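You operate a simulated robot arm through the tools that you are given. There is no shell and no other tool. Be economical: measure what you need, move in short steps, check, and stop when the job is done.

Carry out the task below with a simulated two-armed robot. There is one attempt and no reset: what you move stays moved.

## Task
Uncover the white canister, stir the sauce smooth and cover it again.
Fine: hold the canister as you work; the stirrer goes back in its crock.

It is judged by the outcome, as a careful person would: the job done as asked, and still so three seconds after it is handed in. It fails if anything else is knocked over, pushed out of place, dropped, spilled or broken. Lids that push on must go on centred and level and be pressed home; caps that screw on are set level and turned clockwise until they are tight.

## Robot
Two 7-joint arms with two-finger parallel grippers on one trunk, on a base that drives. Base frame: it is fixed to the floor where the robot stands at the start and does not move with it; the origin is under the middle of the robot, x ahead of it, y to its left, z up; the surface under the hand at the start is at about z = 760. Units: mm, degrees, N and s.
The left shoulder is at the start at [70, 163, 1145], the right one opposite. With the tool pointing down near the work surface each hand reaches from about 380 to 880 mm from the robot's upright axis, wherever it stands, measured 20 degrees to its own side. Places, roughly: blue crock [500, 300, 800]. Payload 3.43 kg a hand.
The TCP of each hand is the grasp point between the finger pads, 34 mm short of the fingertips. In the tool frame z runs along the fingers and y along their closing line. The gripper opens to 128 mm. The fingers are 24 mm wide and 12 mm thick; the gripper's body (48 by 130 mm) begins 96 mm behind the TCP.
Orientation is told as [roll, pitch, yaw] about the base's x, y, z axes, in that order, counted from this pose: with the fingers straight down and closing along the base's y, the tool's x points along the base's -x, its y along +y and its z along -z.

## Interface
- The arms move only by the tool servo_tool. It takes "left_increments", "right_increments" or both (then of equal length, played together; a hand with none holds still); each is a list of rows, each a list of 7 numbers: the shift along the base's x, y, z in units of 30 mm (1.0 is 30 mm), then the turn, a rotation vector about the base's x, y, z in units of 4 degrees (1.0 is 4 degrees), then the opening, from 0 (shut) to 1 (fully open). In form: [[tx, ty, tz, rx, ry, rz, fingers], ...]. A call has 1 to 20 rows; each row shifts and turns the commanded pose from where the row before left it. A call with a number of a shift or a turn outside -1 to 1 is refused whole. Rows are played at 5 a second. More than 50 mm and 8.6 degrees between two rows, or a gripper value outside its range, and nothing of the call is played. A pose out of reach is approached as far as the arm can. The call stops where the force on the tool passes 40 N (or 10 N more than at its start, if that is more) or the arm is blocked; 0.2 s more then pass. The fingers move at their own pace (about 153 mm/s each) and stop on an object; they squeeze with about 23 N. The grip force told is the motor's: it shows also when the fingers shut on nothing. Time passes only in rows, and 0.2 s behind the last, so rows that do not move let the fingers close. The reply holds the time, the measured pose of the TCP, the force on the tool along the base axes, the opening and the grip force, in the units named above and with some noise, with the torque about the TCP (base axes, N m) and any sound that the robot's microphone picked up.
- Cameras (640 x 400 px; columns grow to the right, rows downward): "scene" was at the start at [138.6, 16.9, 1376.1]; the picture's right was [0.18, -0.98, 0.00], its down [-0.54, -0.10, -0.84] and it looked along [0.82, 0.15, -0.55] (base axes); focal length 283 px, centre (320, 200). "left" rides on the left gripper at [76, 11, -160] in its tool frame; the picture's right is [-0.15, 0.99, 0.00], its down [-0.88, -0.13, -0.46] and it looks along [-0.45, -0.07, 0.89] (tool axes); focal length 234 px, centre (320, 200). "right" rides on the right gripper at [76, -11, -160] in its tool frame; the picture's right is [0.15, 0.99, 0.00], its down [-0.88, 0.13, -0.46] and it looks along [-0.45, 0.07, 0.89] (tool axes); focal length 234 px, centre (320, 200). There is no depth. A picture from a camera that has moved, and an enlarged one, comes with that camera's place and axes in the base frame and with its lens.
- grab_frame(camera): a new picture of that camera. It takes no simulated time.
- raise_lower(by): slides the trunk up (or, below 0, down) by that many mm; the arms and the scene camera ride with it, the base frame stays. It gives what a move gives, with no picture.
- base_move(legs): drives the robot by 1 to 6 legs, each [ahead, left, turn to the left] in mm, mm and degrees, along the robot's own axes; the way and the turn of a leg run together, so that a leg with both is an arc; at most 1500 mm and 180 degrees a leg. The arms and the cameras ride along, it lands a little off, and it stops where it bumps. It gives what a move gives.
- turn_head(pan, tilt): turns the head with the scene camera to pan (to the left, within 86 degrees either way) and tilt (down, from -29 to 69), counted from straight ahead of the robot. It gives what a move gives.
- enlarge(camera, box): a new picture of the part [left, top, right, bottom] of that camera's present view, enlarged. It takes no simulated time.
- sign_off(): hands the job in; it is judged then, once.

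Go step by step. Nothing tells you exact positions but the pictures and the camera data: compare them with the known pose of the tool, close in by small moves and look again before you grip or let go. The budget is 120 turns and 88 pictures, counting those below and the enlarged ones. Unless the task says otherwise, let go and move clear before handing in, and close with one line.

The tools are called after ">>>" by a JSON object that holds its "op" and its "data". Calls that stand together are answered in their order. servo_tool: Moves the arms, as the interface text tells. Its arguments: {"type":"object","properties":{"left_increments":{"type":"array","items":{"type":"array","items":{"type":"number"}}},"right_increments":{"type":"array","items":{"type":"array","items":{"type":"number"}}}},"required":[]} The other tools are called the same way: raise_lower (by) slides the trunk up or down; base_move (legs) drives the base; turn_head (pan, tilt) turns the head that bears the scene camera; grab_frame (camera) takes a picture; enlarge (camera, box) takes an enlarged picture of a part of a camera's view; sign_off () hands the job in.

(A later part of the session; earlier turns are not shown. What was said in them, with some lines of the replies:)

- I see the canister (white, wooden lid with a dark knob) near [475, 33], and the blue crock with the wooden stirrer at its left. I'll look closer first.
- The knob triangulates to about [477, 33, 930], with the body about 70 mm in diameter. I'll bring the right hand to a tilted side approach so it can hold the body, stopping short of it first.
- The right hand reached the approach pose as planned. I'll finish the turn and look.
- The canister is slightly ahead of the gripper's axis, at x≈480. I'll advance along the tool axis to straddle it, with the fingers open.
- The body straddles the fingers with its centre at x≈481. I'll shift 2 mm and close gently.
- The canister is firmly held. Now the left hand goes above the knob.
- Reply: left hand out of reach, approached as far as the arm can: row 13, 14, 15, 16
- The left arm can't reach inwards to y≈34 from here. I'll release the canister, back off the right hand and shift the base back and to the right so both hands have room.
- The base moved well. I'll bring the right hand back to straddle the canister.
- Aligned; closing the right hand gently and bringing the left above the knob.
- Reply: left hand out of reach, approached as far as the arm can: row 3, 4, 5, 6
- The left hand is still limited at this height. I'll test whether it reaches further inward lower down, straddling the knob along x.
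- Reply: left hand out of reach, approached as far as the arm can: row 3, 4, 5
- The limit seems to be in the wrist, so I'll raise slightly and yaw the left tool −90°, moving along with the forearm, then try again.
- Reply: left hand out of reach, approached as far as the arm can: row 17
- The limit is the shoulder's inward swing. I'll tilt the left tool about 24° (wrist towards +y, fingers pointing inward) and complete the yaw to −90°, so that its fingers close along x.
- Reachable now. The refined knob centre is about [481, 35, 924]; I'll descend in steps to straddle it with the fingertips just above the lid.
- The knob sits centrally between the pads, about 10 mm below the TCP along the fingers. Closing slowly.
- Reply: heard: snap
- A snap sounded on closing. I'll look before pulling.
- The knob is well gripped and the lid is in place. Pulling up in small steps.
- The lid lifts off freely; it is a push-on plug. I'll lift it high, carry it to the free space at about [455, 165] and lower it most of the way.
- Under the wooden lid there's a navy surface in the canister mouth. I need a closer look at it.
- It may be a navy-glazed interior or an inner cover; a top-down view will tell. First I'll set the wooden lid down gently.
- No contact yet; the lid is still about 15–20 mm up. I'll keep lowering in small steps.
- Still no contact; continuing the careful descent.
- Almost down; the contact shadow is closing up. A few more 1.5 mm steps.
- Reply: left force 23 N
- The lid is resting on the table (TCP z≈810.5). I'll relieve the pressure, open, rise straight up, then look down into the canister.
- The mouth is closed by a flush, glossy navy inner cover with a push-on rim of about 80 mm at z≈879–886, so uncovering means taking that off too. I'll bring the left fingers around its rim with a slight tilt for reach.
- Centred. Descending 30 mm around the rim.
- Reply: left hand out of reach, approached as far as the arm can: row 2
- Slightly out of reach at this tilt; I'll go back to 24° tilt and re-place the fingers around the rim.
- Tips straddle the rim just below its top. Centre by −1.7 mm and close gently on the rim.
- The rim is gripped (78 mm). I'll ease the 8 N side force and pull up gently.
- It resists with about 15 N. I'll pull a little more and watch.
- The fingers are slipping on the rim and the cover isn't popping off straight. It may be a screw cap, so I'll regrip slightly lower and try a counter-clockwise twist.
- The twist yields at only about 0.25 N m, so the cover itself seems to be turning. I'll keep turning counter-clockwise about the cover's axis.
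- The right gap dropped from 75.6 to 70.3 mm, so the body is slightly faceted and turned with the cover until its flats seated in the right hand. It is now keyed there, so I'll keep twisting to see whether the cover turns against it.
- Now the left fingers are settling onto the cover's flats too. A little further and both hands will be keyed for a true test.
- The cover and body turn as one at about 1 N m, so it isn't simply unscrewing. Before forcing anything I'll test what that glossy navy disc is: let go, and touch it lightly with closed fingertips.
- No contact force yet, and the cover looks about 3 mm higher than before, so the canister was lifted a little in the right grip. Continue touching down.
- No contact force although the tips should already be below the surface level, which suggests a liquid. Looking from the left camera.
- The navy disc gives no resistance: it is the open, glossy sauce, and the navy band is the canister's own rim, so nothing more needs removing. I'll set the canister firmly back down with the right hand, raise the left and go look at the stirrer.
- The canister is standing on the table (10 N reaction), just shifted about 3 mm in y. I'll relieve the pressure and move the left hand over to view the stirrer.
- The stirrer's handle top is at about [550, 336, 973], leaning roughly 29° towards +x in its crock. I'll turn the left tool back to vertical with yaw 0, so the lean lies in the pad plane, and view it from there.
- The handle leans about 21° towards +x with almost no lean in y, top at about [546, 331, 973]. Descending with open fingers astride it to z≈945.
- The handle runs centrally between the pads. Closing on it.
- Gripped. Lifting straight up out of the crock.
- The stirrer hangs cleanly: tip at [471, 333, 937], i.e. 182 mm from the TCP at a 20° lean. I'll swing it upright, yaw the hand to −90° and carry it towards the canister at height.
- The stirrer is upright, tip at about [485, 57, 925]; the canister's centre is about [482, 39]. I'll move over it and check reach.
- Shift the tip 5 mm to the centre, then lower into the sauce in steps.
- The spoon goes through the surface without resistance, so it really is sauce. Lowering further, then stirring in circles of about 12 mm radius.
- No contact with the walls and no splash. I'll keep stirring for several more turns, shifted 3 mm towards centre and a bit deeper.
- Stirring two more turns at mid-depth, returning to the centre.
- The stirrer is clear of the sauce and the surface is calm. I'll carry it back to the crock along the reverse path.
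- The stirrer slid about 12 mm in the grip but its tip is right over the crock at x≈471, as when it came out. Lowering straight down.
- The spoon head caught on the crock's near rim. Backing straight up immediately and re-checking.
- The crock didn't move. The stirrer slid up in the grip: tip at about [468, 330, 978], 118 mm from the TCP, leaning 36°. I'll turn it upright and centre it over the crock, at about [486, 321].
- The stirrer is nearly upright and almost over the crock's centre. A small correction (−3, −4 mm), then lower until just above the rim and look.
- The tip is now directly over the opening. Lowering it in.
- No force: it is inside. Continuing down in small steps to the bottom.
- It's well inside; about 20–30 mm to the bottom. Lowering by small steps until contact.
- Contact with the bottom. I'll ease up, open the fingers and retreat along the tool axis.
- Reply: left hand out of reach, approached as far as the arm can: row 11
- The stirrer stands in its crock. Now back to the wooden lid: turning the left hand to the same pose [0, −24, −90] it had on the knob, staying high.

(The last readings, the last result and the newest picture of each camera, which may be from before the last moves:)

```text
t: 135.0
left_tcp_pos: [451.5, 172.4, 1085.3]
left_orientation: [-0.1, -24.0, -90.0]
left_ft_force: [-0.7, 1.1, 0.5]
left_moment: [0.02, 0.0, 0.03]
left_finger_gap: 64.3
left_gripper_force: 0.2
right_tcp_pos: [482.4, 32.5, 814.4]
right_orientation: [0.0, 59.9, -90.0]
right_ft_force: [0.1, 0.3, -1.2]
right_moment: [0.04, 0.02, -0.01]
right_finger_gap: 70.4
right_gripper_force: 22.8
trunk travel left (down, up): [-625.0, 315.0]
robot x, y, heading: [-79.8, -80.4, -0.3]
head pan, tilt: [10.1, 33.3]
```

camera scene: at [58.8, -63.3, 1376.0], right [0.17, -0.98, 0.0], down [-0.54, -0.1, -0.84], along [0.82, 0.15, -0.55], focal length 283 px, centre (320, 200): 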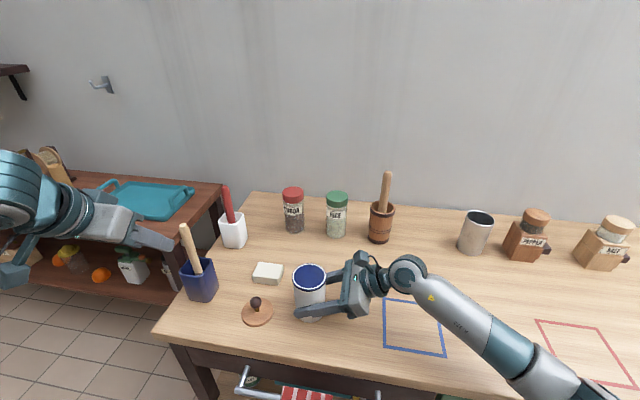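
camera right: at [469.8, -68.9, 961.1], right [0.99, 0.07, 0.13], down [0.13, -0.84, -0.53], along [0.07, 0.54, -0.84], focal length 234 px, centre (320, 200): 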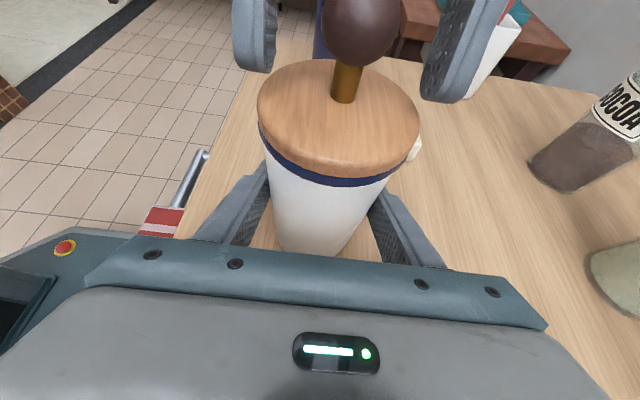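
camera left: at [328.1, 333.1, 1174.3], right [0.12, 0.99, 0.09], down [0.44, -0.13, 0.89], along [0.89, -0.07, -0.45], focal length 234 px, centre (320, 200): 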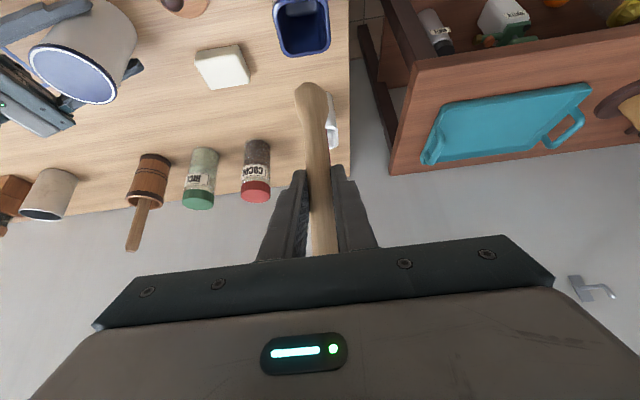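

To keep the wrist camera clear of the stirrer handle, I'll reduce the tilt to 14° and descend over the knob, then check alignment.

>>> {"op": "servo_tool", "data": {"left_increments": [[0.1, -0.14, 0, 1, 0, 0, 0.5], [0, 0, 0, 1, 0, 0, 0.5], [0, 0, 0, 0.5, 0, 0, 0.5], [0, 0, -1, 0, 0, 0, 0.5], [0, 0, -1, 0, 0, 0, 0.5], [0, 0, -1, 0, 0, 0, 0.5], [0, 0, -1, 0, 0, 0, 0.5], [0, 0, -1, 0, 0, 0, 0.5], [0, 0, -1, 0, 0, 0, 0.5], [0, 0, -1, 0, 0, 0, 0.5], [0, 0, 0, 0, 0, 0, 0.5]]}}

>>> {"op": "enlarge", "data": {"camera": "left", "box": [220, 60, 440, 260]}}

```text
t: 137.4
left_tcp_pos: [455.1, 167.5, 874.4]
left_orientation: [-0.2, -14.0, -90.0]
left_ft_force: [0.1, -0.1, 0.8]
left_moment: [0.02, -0.01, 0.0]
left_finger_gap: 63.9
left_gripper_force: 0.0
right_tcp_pos: [482.1, 32.2, 813.9]
right_orientation: [0.0, 59.9, -90.1]
right_ft_force: [-0.5, 0.0, -1.2]
right_moment: [0.0, 0.04, 0.01]
right_finger_gap: 70.1
right_gripper_force: 22.8
trunk travel left (down, up): [-625.0, 315.0]
robot x, y, heading: [-80.5, -81.2, 0.1]
head pan, tilt: [10.1, 33.3]
```

```text
2.00 times, centred on (330, 160) of left
camera zoom: at [466.7, 280.1, 1011.3], right [0.99, -0.14, 0.03], down [-0.13, -0.74, 0.66], along [-0.07, -0.65, -0.75], focal length 468 px, centre (300, 280)
```

zoom: 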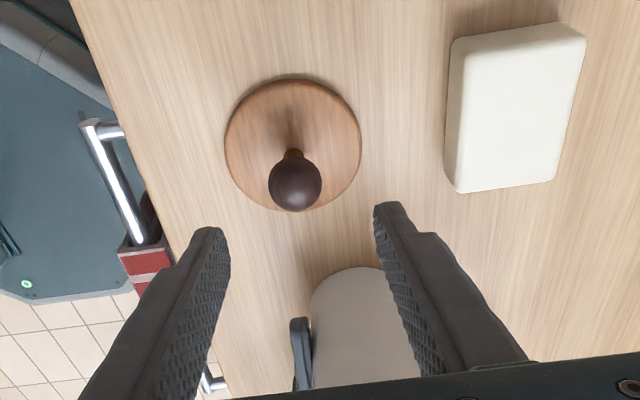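

Aligned in x and y. Descending the last 61 mm and gripping the knob.

>>> {"op": "servo_tool", "data": {"left_increments": [[0, 0, -0.8, 0, 0, 0, 0.5], [0, 0, -0.8, 0, 0, 0, 0.5], [0, 0, -0.43, 0, 0, 0, 0.45], [0, 0, 0, 0, 0, 0, 0.35], [0, 0, 0, 0, 0, 0, 0.28], [0, 0, 0, 0, 0, 0, 0.24], [0, 0, 0, 0, 0, 0, 0.22], [0, 0, 0, 0, 0, 0, 0.2], [0, 0, 0, 0, 0, 0, 0], [0, 0, 0, 0, 0, 0, 0]]}}

```text
t: 139.6
left_tcp_pos: [455.9, 168.6, 814.8]
left_orientation: [-0.1, -14.0, -90.0]
left_ft_force: [-0.8, 0.2, 0.2]
left_moment: [0.03, 0.04, 0.0]
left_finger_gap: 25.8
left_gripper_force: 22.9
right_tcp_pos: [480.9, 32.9, 814.4]
right_orientation: [0.0, 59.8, -90.0]
right_ft_force: [-0.1, 0.7, -0.6]
right_moment: [0.07, 0.04, 0.0]
right_finger_gap: 70.0
right_gripper_force: 23.0
trunk travel left (down, up): [-625.0, 315.0]
robot x, y, heading: [-81.2, -81.3, -0.1]
head pan, tilt: [10.1, 33.3]
```

The knob is gripped as before. Lifting and carrying the lid over the canister, stopping about 15 mm above it.

>>> {"op": "servo_tool", "data": {"left_increments": [[0, 0, 0.5, 0, 0, 0, 0], [0, 0, 1, 0, 0, 0, 0], [0, 0, 1, 0, 0, 0, 0], [0, 0, 1, 0, 0, 0, 0], [0, 0, 1, 0, 0, 0, 0], [0, 0, 1, 0, 0, 0, 0], [0.177, -0.844, 0, 0, 0, 0, 0], [0.177, -0.844, 0, 0, 0, 0, 0], [0.177, -0.844, 0, 0, 0, 0, 0], [0.177, -0.844, 0, 0, 0, 0, 0], [0.177, -0.844, 0, 0, 0, 0, 0], [0, 0, -0.5, 0, 0, 0, 0], [0, 0, 0, 0, 0, 0, 0]]}}

>>> {"op": "enlarge", "data": {"camera": "right", "box": [220, 0, 460, 220]}}

```text
t: 142.4
left_tcp_pos: [481.3, 40.6, 964.2]
left_orientation: [-0.2, -14.0, -90.1]
left_ft_force: [0.5, 0.1, -0.8]
left_moment: [0.0, -0.01, -0.03]
left_finger_gap: 25.5
left_gripper_force: 22.9
right_tcp_pos: [483.1, 31.9, 814.4]
right_orientation: [0.0, 59.9, -90.0]
right_ft_force: [0.2, -0.1, -1.1]
right_moment: [0.03, -0.01, 0.02]
right_finger_gap: 70.0
right_gripper_force: 23.3
trunk travel left (down, up): [-625.0, 315.0]
robot x, y, heading: [-80.5, -80.1, -0.1]
head pan, tilt: [10.1, 33.3]
```

```text
1.82 times, centred on (340, 110) of right
camera zoom: at [470.8, -69.0, 960.2], right [0.99, 0.07, 0.13], down [0.13, -0.84, -0.53], along [0.07, 0.54, -0.84], focal length 426 px, centre (284, 364)
```

zoom: 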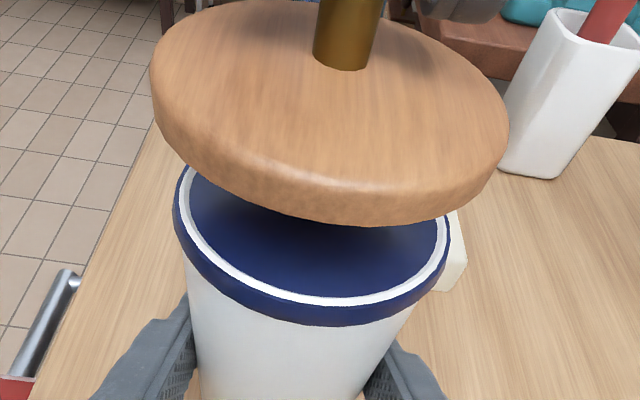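

The lid is level and within a couple of mm of centre. I'll correct (+1, +1.5 mm) and lower until just above the rim.

>>> {"op": "servo_tool", "data": {"left_increments": [[0.04, 0.05, -0.2, 0, 0, 0, 0], [0, 0, -0.2, 0, 0, 0, 0], [0, 0, -0.2, 0, 0, 0, 0], [0, 0, 0, 0, 0, 0, 0]]}}

>>> {"op": "enlarge", "data": {"camera": "right", "box": [220, 0, 460, 220]}}

```text
t: 143.4
left_tcp_pos: [481.7, 42.2, 944.7]
left_orientation: [-0.1, -14.1, -90.0]
left_ft_force: [0.1, -1.1, -0.5]
left_moment: [0.0, 0.03, 0.0]
left_finger_gap: 25.1
left_gripper_force: 23.2
right_tcp_pos: [482.8, 31.6, 813.0]
right_orientation: [0.0, 59.9, -90.0]
right_ft_force: [-0.4, -0.5, -1.2]
right_moment: [0.02, 0.05, 0.01]
right_finger_gap: 70.1
right_gripper_force: 22.7
trunk travel left (down, up): [-625.0, 315.0]
robot x, y, heading: [-83.4, -80.0, 0.1]
head pan, tilt: [10.1, 33.3]
```

```text
1.82 times, centred on (340, 110) of right
camera zoom: at [470.7, -69.0, 960.2], right [0.99, 0.07, 0.13], down [0.13, -0.84, -0.53], along [0.07, 0.54, -0.84], focal length 426 px, centre (284, 364)
```

zoom: 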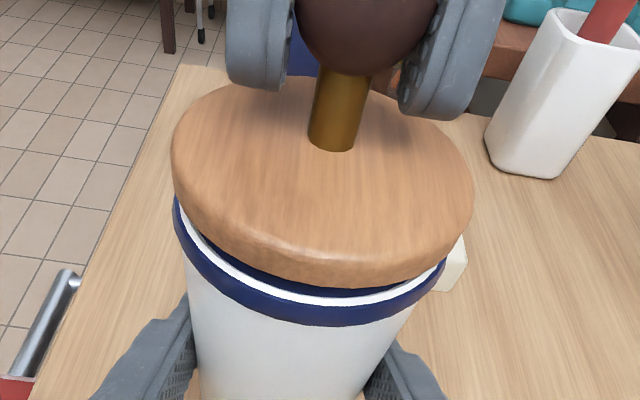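

Compared with the original seated view, the lid sits about 2.5–3 mm too far in +y. Correcting and checking again.

>>> {"op": "servo_tool", "data": {"left_increments": [[0.01, -0.09, 0, 0, 0, 0, 0], [0, 0, -0.05, 0, 0, 0, 0], [0, 0, 0, 0, 0, 0, 0]]}}

>>> {"op": "enlarge", "data": {"camera": "right", "box": [220, 0, 460, 220]}}

```text
t: 144.2
left_tcp_pos: [483.2, 39.4, 943.0]
left_orientation: [0.0, -14.0, -90.0]
left_ft_force: [-0.1, 0.0, 0.7]
left_moment: [-0.01, 0.0, 0.0]
left_finger_gap: 25.6
left_gripper_force: 23.3
right_tcp_pos: [482.8, 32.5, 814.8]
right_orientation: [0.0, 59.9, -90.0]
right_ft_force: [-0.4, -0.5, -2.1]
right_moment: [0.01, 0.06, 0.01]
right_finger_gap: 70.2
right_gripper_force: 22.7
trunk travel left (down, up): [-625.0, 315.0]
robot x, y, heading: [-79.4, -79.6, -0.0]
head pan, tilt: [10.1, 33.3]
```

```text
1.82 times, centred on (340, 110) of right
camera zoom: at [470.8, -69.0, 960.2], right [0.99, 0.07, 0.13], down [0.13, -0.84, -0.53], along [0.07, 0.54, -0.84], focal length 426 px, centre (284, 364)
```

zoom: 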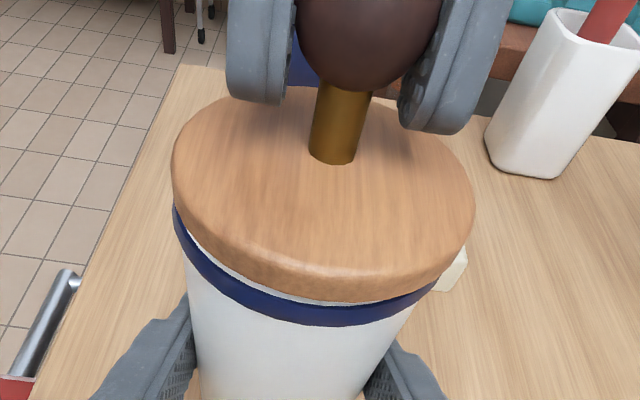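

Now the lid lines up just as it did originally. Lowering onto the rim and pressing.

>>> {"op": "servo_tool", "data": {"left_increments": [[0, 0, -0.05, 0, 0, 0, 0], [0, 0, -0.05, 0, 0, 0, 0], [0, 0, -0.05, 0, 0, 0, 0], [0, 0, 0, 0, 0, 0, 0]]}}

```text
t: 145.2
left_tcp_pos: [482.3, 39.8, 938.4]
left_orientation: [0.0, -14.0, -90.0]
left_ft_force: [-0.6, 0.1, -0.1]
left_moment: [0.0, 0.01, -0.03]
left_finger_gap: 25.6
left_gripper_force: 22.9
right_tcp_pos: [482.1, 33.0, 814.6]
right_orientation: [0.0, 59.8, -90.1]
right_ft_force: [-0.4, 0.3, -1.5]
right_moment: [0.02, 0.06, 0.03]
right_finger_gap: 70.4
right_gripper_force: 22.4
trunk travel left (down, up): [-625.0, 315.0]
robot x, y, heading: [-81.6, -80.9, 0.0]
head pan, tilt: [10.1, 33.3]
```

>>> {"op": "servo_tool", "data": {"left_increments": [[0, 0, -0.05, 0, 0, 0, 0], [0, 0, -0.05, 0, 0, 0, 0], [0, 0, -0.05, 0, 0, 0, 0], [0, 0, 0, 0, 0, 0, 0]]}}

```text
t: 146.2
left_tcp_pos: [481.4, 39.4, 937.8]
left_orientation: [0.1, -14.3, -90.0]
left_ft_force: [-6.8, 2.5, 24.9]
left_moment: [-0.12, 0.17, -0.02]
left_finger_gap: 25.7
left_gripper_force: 22.8
right_tcp_pos: [481.9, 31.5, 813.7]
right_orientation: [0.1, 59.8, -90.0]
right_ft_force: [9.7, 1.8, -11.2]
right_moment: [-0.03, 0.42, 0.01]
right_finger_gap: 70.3
right_gripper_force: 23.4
trunk travel left (down, up): [-625.0, 315.0]
robot x, y, heading: [-79.1, -79.6, -0.1]
head pan, tilt: [10.1, 33.3]
```

Firm contact with a slight side force; I'll shift 1 mm to −x and press harder.

>>> {"op": "servo_tool", "data": {"left_increments": [[-0.03, 0, 0, 0, 0, 0, 0], [0, 0, -0.04, 0, 0, 0, 0], [0, 0, -0.04, 0, 0, 0, 0], [0, 0, -0.04, 0, 0, 0, 0]]}}

```text
t: 147.2
left_tcp_pos: [481.6, 40.6, 933.1]
left_orientation: [0.0, -14.1, -90.0]
left_ft_force: [-1.5, -1.6, 24.2]
left_moment: [-0.18, -0.05, 0.02]
left_finger_gap: 25.5
left_gripper_force: 23.0
right_tcp_pos: [481.3, 32.5, 814.8]
right_orientation: [0.0, 59.9, -90.0]
right_ft_force: [7.8, 2.8, -12.7]
right_moment: [-0.23, 0.15, 0.05]
right_finger_gap: 70.2
right_gripper_force: 22.7
trunk travel left (down, up): [-625.0, 315.0]
robot x, y, heading: [-80.5, -81.8, -0.0]
head pan, tilt: [10.1, 33.3]
```

>>> {"op": "enlarge", "data": {"camera": "right", "box": [220, 0, 460, 220]}}

```text
1.82 times, centred on (340, 110) of right
camera zoom: at [470.3, -69.1, 960.2], right [0.99, 0.07, 0.13], down [0.13, -0.84, -0.53], along [0.07, 0.54, -0.84], focal length 426 px, centre (284, 364)
```

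zoom: 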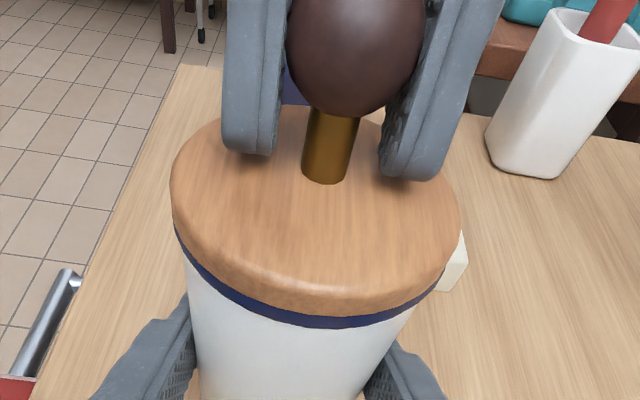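

The lid is down all round, level and centred. I'll press further to make sure it is home; the 40 N limit protects it.

>>> {"op": "servo_tool", "data": {"left_increments": [[0, 0, -0.05, 0, 0, 0, 0], [0, 0, -0.05, 0, 0, 0, 0], [0, 0, -0.05, 0, 0, 0, 0], [0, 0, -0.05, 0, 0, 0, 0]]}}

```text
t: 147.9
left_tcp_pos: [482.4, 39.1, 931.3]
left_orientation: [0.1, -14.1, -90.0]
left_ft_force: [-1.5, 1.1, 6.5]
left_moment: [0.11, 0.21, 0.0]
left_finger_gap: 25.9
left_gripper_force: 23.3
right_tcp_pos: [481.9, 31.3, 813.8]
right_orientation: [0.0, 59.9, -90.2]
right_ft_force: [-0.8, -1.1, 4.1]
right_moment: [-0.38, 0.35, -0.04]
right_finger_gap: 70.2
right_gripper_force: 23.1
trunk travel left (down, up): [-625.0, 315.0]
robot x, y, heading: [-78.1, -81.1, -0.1]
head pan, tilt: [10.1, 33.3]
stopped in row 3 (left hand): the force on the tool passed its limit at 42 N (the readings are from after the stop); the commanded pose is now the measured one
```

It took 42 N. Now I'll release the knob, rise, close the fingers and press once more on the knob's top to confirm it is home.

>>> {"op": "servo_tool", "data": {"left_increments": [[0, 0, 0.05, 0, 0, 0, 0.1], [0, 0, 0, 0, 0, 0, 0.3], [0, 0, 0, 0, 0, 0, 0.5], [0, 0, 0.5, 0, 0, 0, 0.5], [0, 0, 1, 0, 0, 0, 0.5], [0, 0, 0.8, 0, 0, 0, 0.5], [0, 0.17, 0, 0, 0, 0, 0.1], [0, 0, 0, 0, 0, 0, 0], [0, 0, 0, 0, 0, 0, 0]]}}

>>> {"op": "enlarge", "data": {"camera": "right", "box": [220, 0, 460, 220]}}

```text
t: 149.9
left_tcp_pos: [483.4, 44.3, 1001.6]
left_orientation: [0.0, -14.0, -90.1]
left_ft_force: [-0.4, -0.2, 0.5]
left_moment: [0.01, -0.02, 0.0]
left_finger_gap: 0.2
left_gripper_force: 22.5
right_tcp_pos: [481.8, 32.8, 814.1]
right_orientation: [0.0, 60.0, -90.0]
right_ft_force: [-2.0, 0.8, 9.2]
right_moment: [0.04, 0.03, -0.01]
right_finger_gap: 70.0
right_gripper_force: 23.6
trunk travel left (down, up): [-625.0, 315.0]
robot x, y, heading: [-81.7, -78.8, -0.3]
head pan, tilt: [10.1, 33.3]
heard: snap
```

```text
1.82 times, centred on (340, 110) of right
camera zoom: at [470.2, -69.1, 960.4], right [0.99, 0.07, 0.13], down [0.13, -0.84, -0.53], along [0.07, 0.54, -0.84], focal length 426 px, centre (284, 364)
```

zoom: 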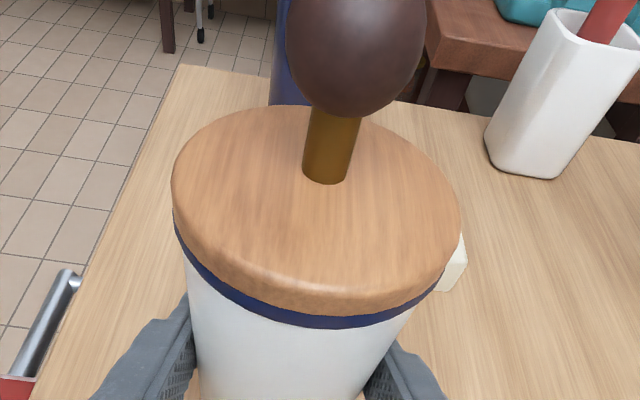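

A snap sounded, and the lid looks level and centred. Pressing the knob's top straight down to be certain it is home.

>>> {"op": "servo_tool", "data": {"left_increments": [[-0.04, 0, -0.3, 0, 0, 0, 0], [0, 0, -0.2, 0, 0, 0, 0], [0, 0, -0.1, 0, 0, 0, 0], [0, 0, -0.07, 0, 0, 0, 0], [0, 0, -0.07, 0, 0, 0, 0], [0, 0, -0.07, 0, 0, 0, 0], [0, 0, -0.07, 0, 0, 0, 0], [0, 0, -0.07, 0, 0, 0, 0], [0, 0, -0.07, 0, 0, 0, 0]]}}

```text
t: 151.9
left_tcp_pos: [480.6, 45.6, 974.7]
left_orientation: [0.3, -14.3, -90.1]
left_ft_force: [-5.2, 3.6, 29.0]
left_moment: [0.2, 0.18, -0.08]
left_finger_gap: 0.0
left_gripper_force: 22.8
right_tcp_pos: [481.7, 32.4, 815.5]
right_orientation: [0.3, 59.7, -90.0]
right_ft_force: [9.5, 3.9, 0.7]
right_moment: [0.5, 0.33, 0.11]
right_finger_gap: 70.4
right_gripper_force: 23.2
trunk travel left (down, up): [-625.0, 315.0]
robot x, y, heading: [-80.6, -81.3, 0.2]
head pan, tilt: [10.1, 33.3]
```

>>> {"op": "servo_tool", "data": {"left_increments": [[0, 0, -0.05, 0, 0, 0, 0], [0, 0, -0.05, 0, 0, 0, 0], [0, 0, -0.05, 0, 0, 0, 0]]}}

```text
t: 152.3
left_tcp_pos: [479.8, 44.5, 974.2]
left_orientation: [0.7, -14.3, -90.1]
left_ft_force: [-4.8, 4.1, 14.6]
left_moment: [0.2, 0.11, -0.06]
left_finger_gap: 0.0
left_gripper_force: 22.7
right_tcp_pos: [482.6, 32.8, 814.5]
right_orientation: [0.1, 59.8, -90.1]
right_ft_force: [-1.4, -2.3, 4.6]
right_moment: [-0.12, 0.38, -0.04]
right_finger_gap: 70.4
right_gripper_force: 23.0
trunk travel left (down, up): [-625.0, 315.0]
robot x, y, heading: [-78.6, -80.6, -0.1]
head pan, tilt: [10.1, 33.3]
stopped in row 1 (left hand): the force on the tool passed its limit at 43 N (the readings are from after the stop); the commanded pose is now the measured one
```

The lid resists 43 N without moving: it is home. Retreating the left hand, then opening the right and backing off.

>>> {"op": "servo_tool", "data": {"left_increments": [[0, 0, 0.7, 0, 0, 0, 0], [0, 0, 1, 0, 0, 0, 0], [0, 0, 1, 0, 0, 0, 0], [0, 0, 1, 0, 0, 0, 0], [0, 0.5, 0.6, 0, 0, 0, 0], [0, 0.8, 0, 0, 0, 0, 0], [0, 0.8, 0, 0, 0, 0, 0], [0, 0, 0, 0, 0, 0, 0], [0, 0, 0, 0, 0, 0, 0], [0, 0, 0, 0, 0, 0, 0], [0, 0, 0, 0, 0, 0, 0], [0, 0, 0, 0, 0, 0, 0], [0, 0, 0, 0, 0, 0, 0], [0, 0, 0, 0, 0, 0, 0], [0, 0, 0, 0, 0, 0, 0]], "right_increments": [[0, 0, 0, 0, 0, 0, 0.3], [0, 0, 0, 0, 0, 0, 0.3], [0, 0, 0, 0, 0, 0, 0.5], [0, 0, 0, 0, 0, 0, 0.58], [0, 0, 0, 0, 0, 0, 0.65], [0, 0, 0, 0, 0, 0, 0.8], [0, 0, 0, 0, 0, 0, 1], [0, 0, 0, 0, 0, 0, 1], [0, -0.4, 0.231, 0, 0, 0, 1], [0, -0.722, 0.417, 0, 0, 0, 1], [0, -0.722, 0.417, 0, 0, 0, 1], [0, -0.722, 0.417, 0, 0, 0, 1], [0, -0.722, 0.417, 0, 0, 0, 1], [0, -0.722, 0.417, 0, 0, 0, 1], [0, 0, 0, 0, 0, 0, 1]]}}

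>>> {"op": "enlarge", "data": {"camera": "scene", "box": [150, 190, 390, 340]}}

```text
t: 155.5
left_tcp_pos: [483.0, 108.3, 1100.4]
left_orientation: [0.2, -14.3, -90.1]
left_ft_force: [-0.2, 1.0, -0.2]
left_moment: [-0.01, 0.02, 0.0]
left_finger_gap: 0.1
left_gripper_force: 23.4
right_tcp_pos: [483.8, -89.4, 881.0]
right_orientation: [0.1, 59.7, -90.2]
right_ft_force: [0.5, 0.4, 0.3]
right_moment: [-0.01, 0.02, -0.02]
right_finger_gap: 127.9
right_gripper_force: 0.0
trunk travel left (down, up): [-625.0, 315.0]
robot x, y, heading: [-80.4, -76.7, 0.1]
head pan, tilt: [10.1, 33.3]
```

```text
2.67 times, centred on (270, 265) of scene
camera zoom: at [58.6, -62.9, 1376.0], right [0.17, -0.98, 0.0], down [-0.54, -0.1, -0.84], along [0.82, 0.15, -0.55], focal length 754 px, centre (453, 27)
```

zoom: 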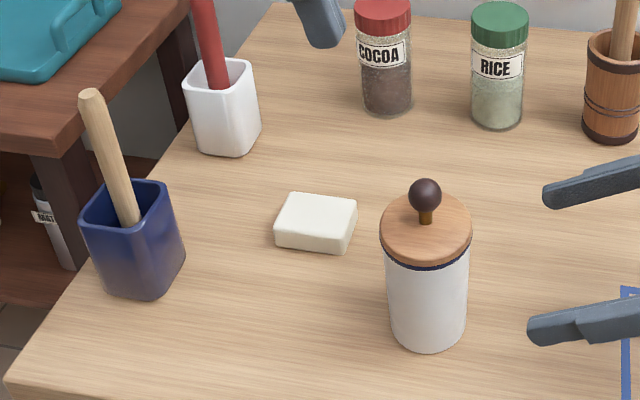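

The canister stands upright with its lid level and centred, the stirrer is back in the blue crock, and both hands are clear. Handing in.

>>> {"op": "sign_off", "data": {}}

```text
The job is handed in.
```

I uncovered the canister, stirred the sauce about eight turns while holding the canister, put the stirrer back in the blue crock, and pressed the lid on level and centred. I couldn't see the sauce change in the pictures, so I can't confirm it is fully smooth. While working I also dipped the closed left fingertips about 1 cm into the sauce to check it was open, and knocked the spoon on the crock's rim once without moving the crock.
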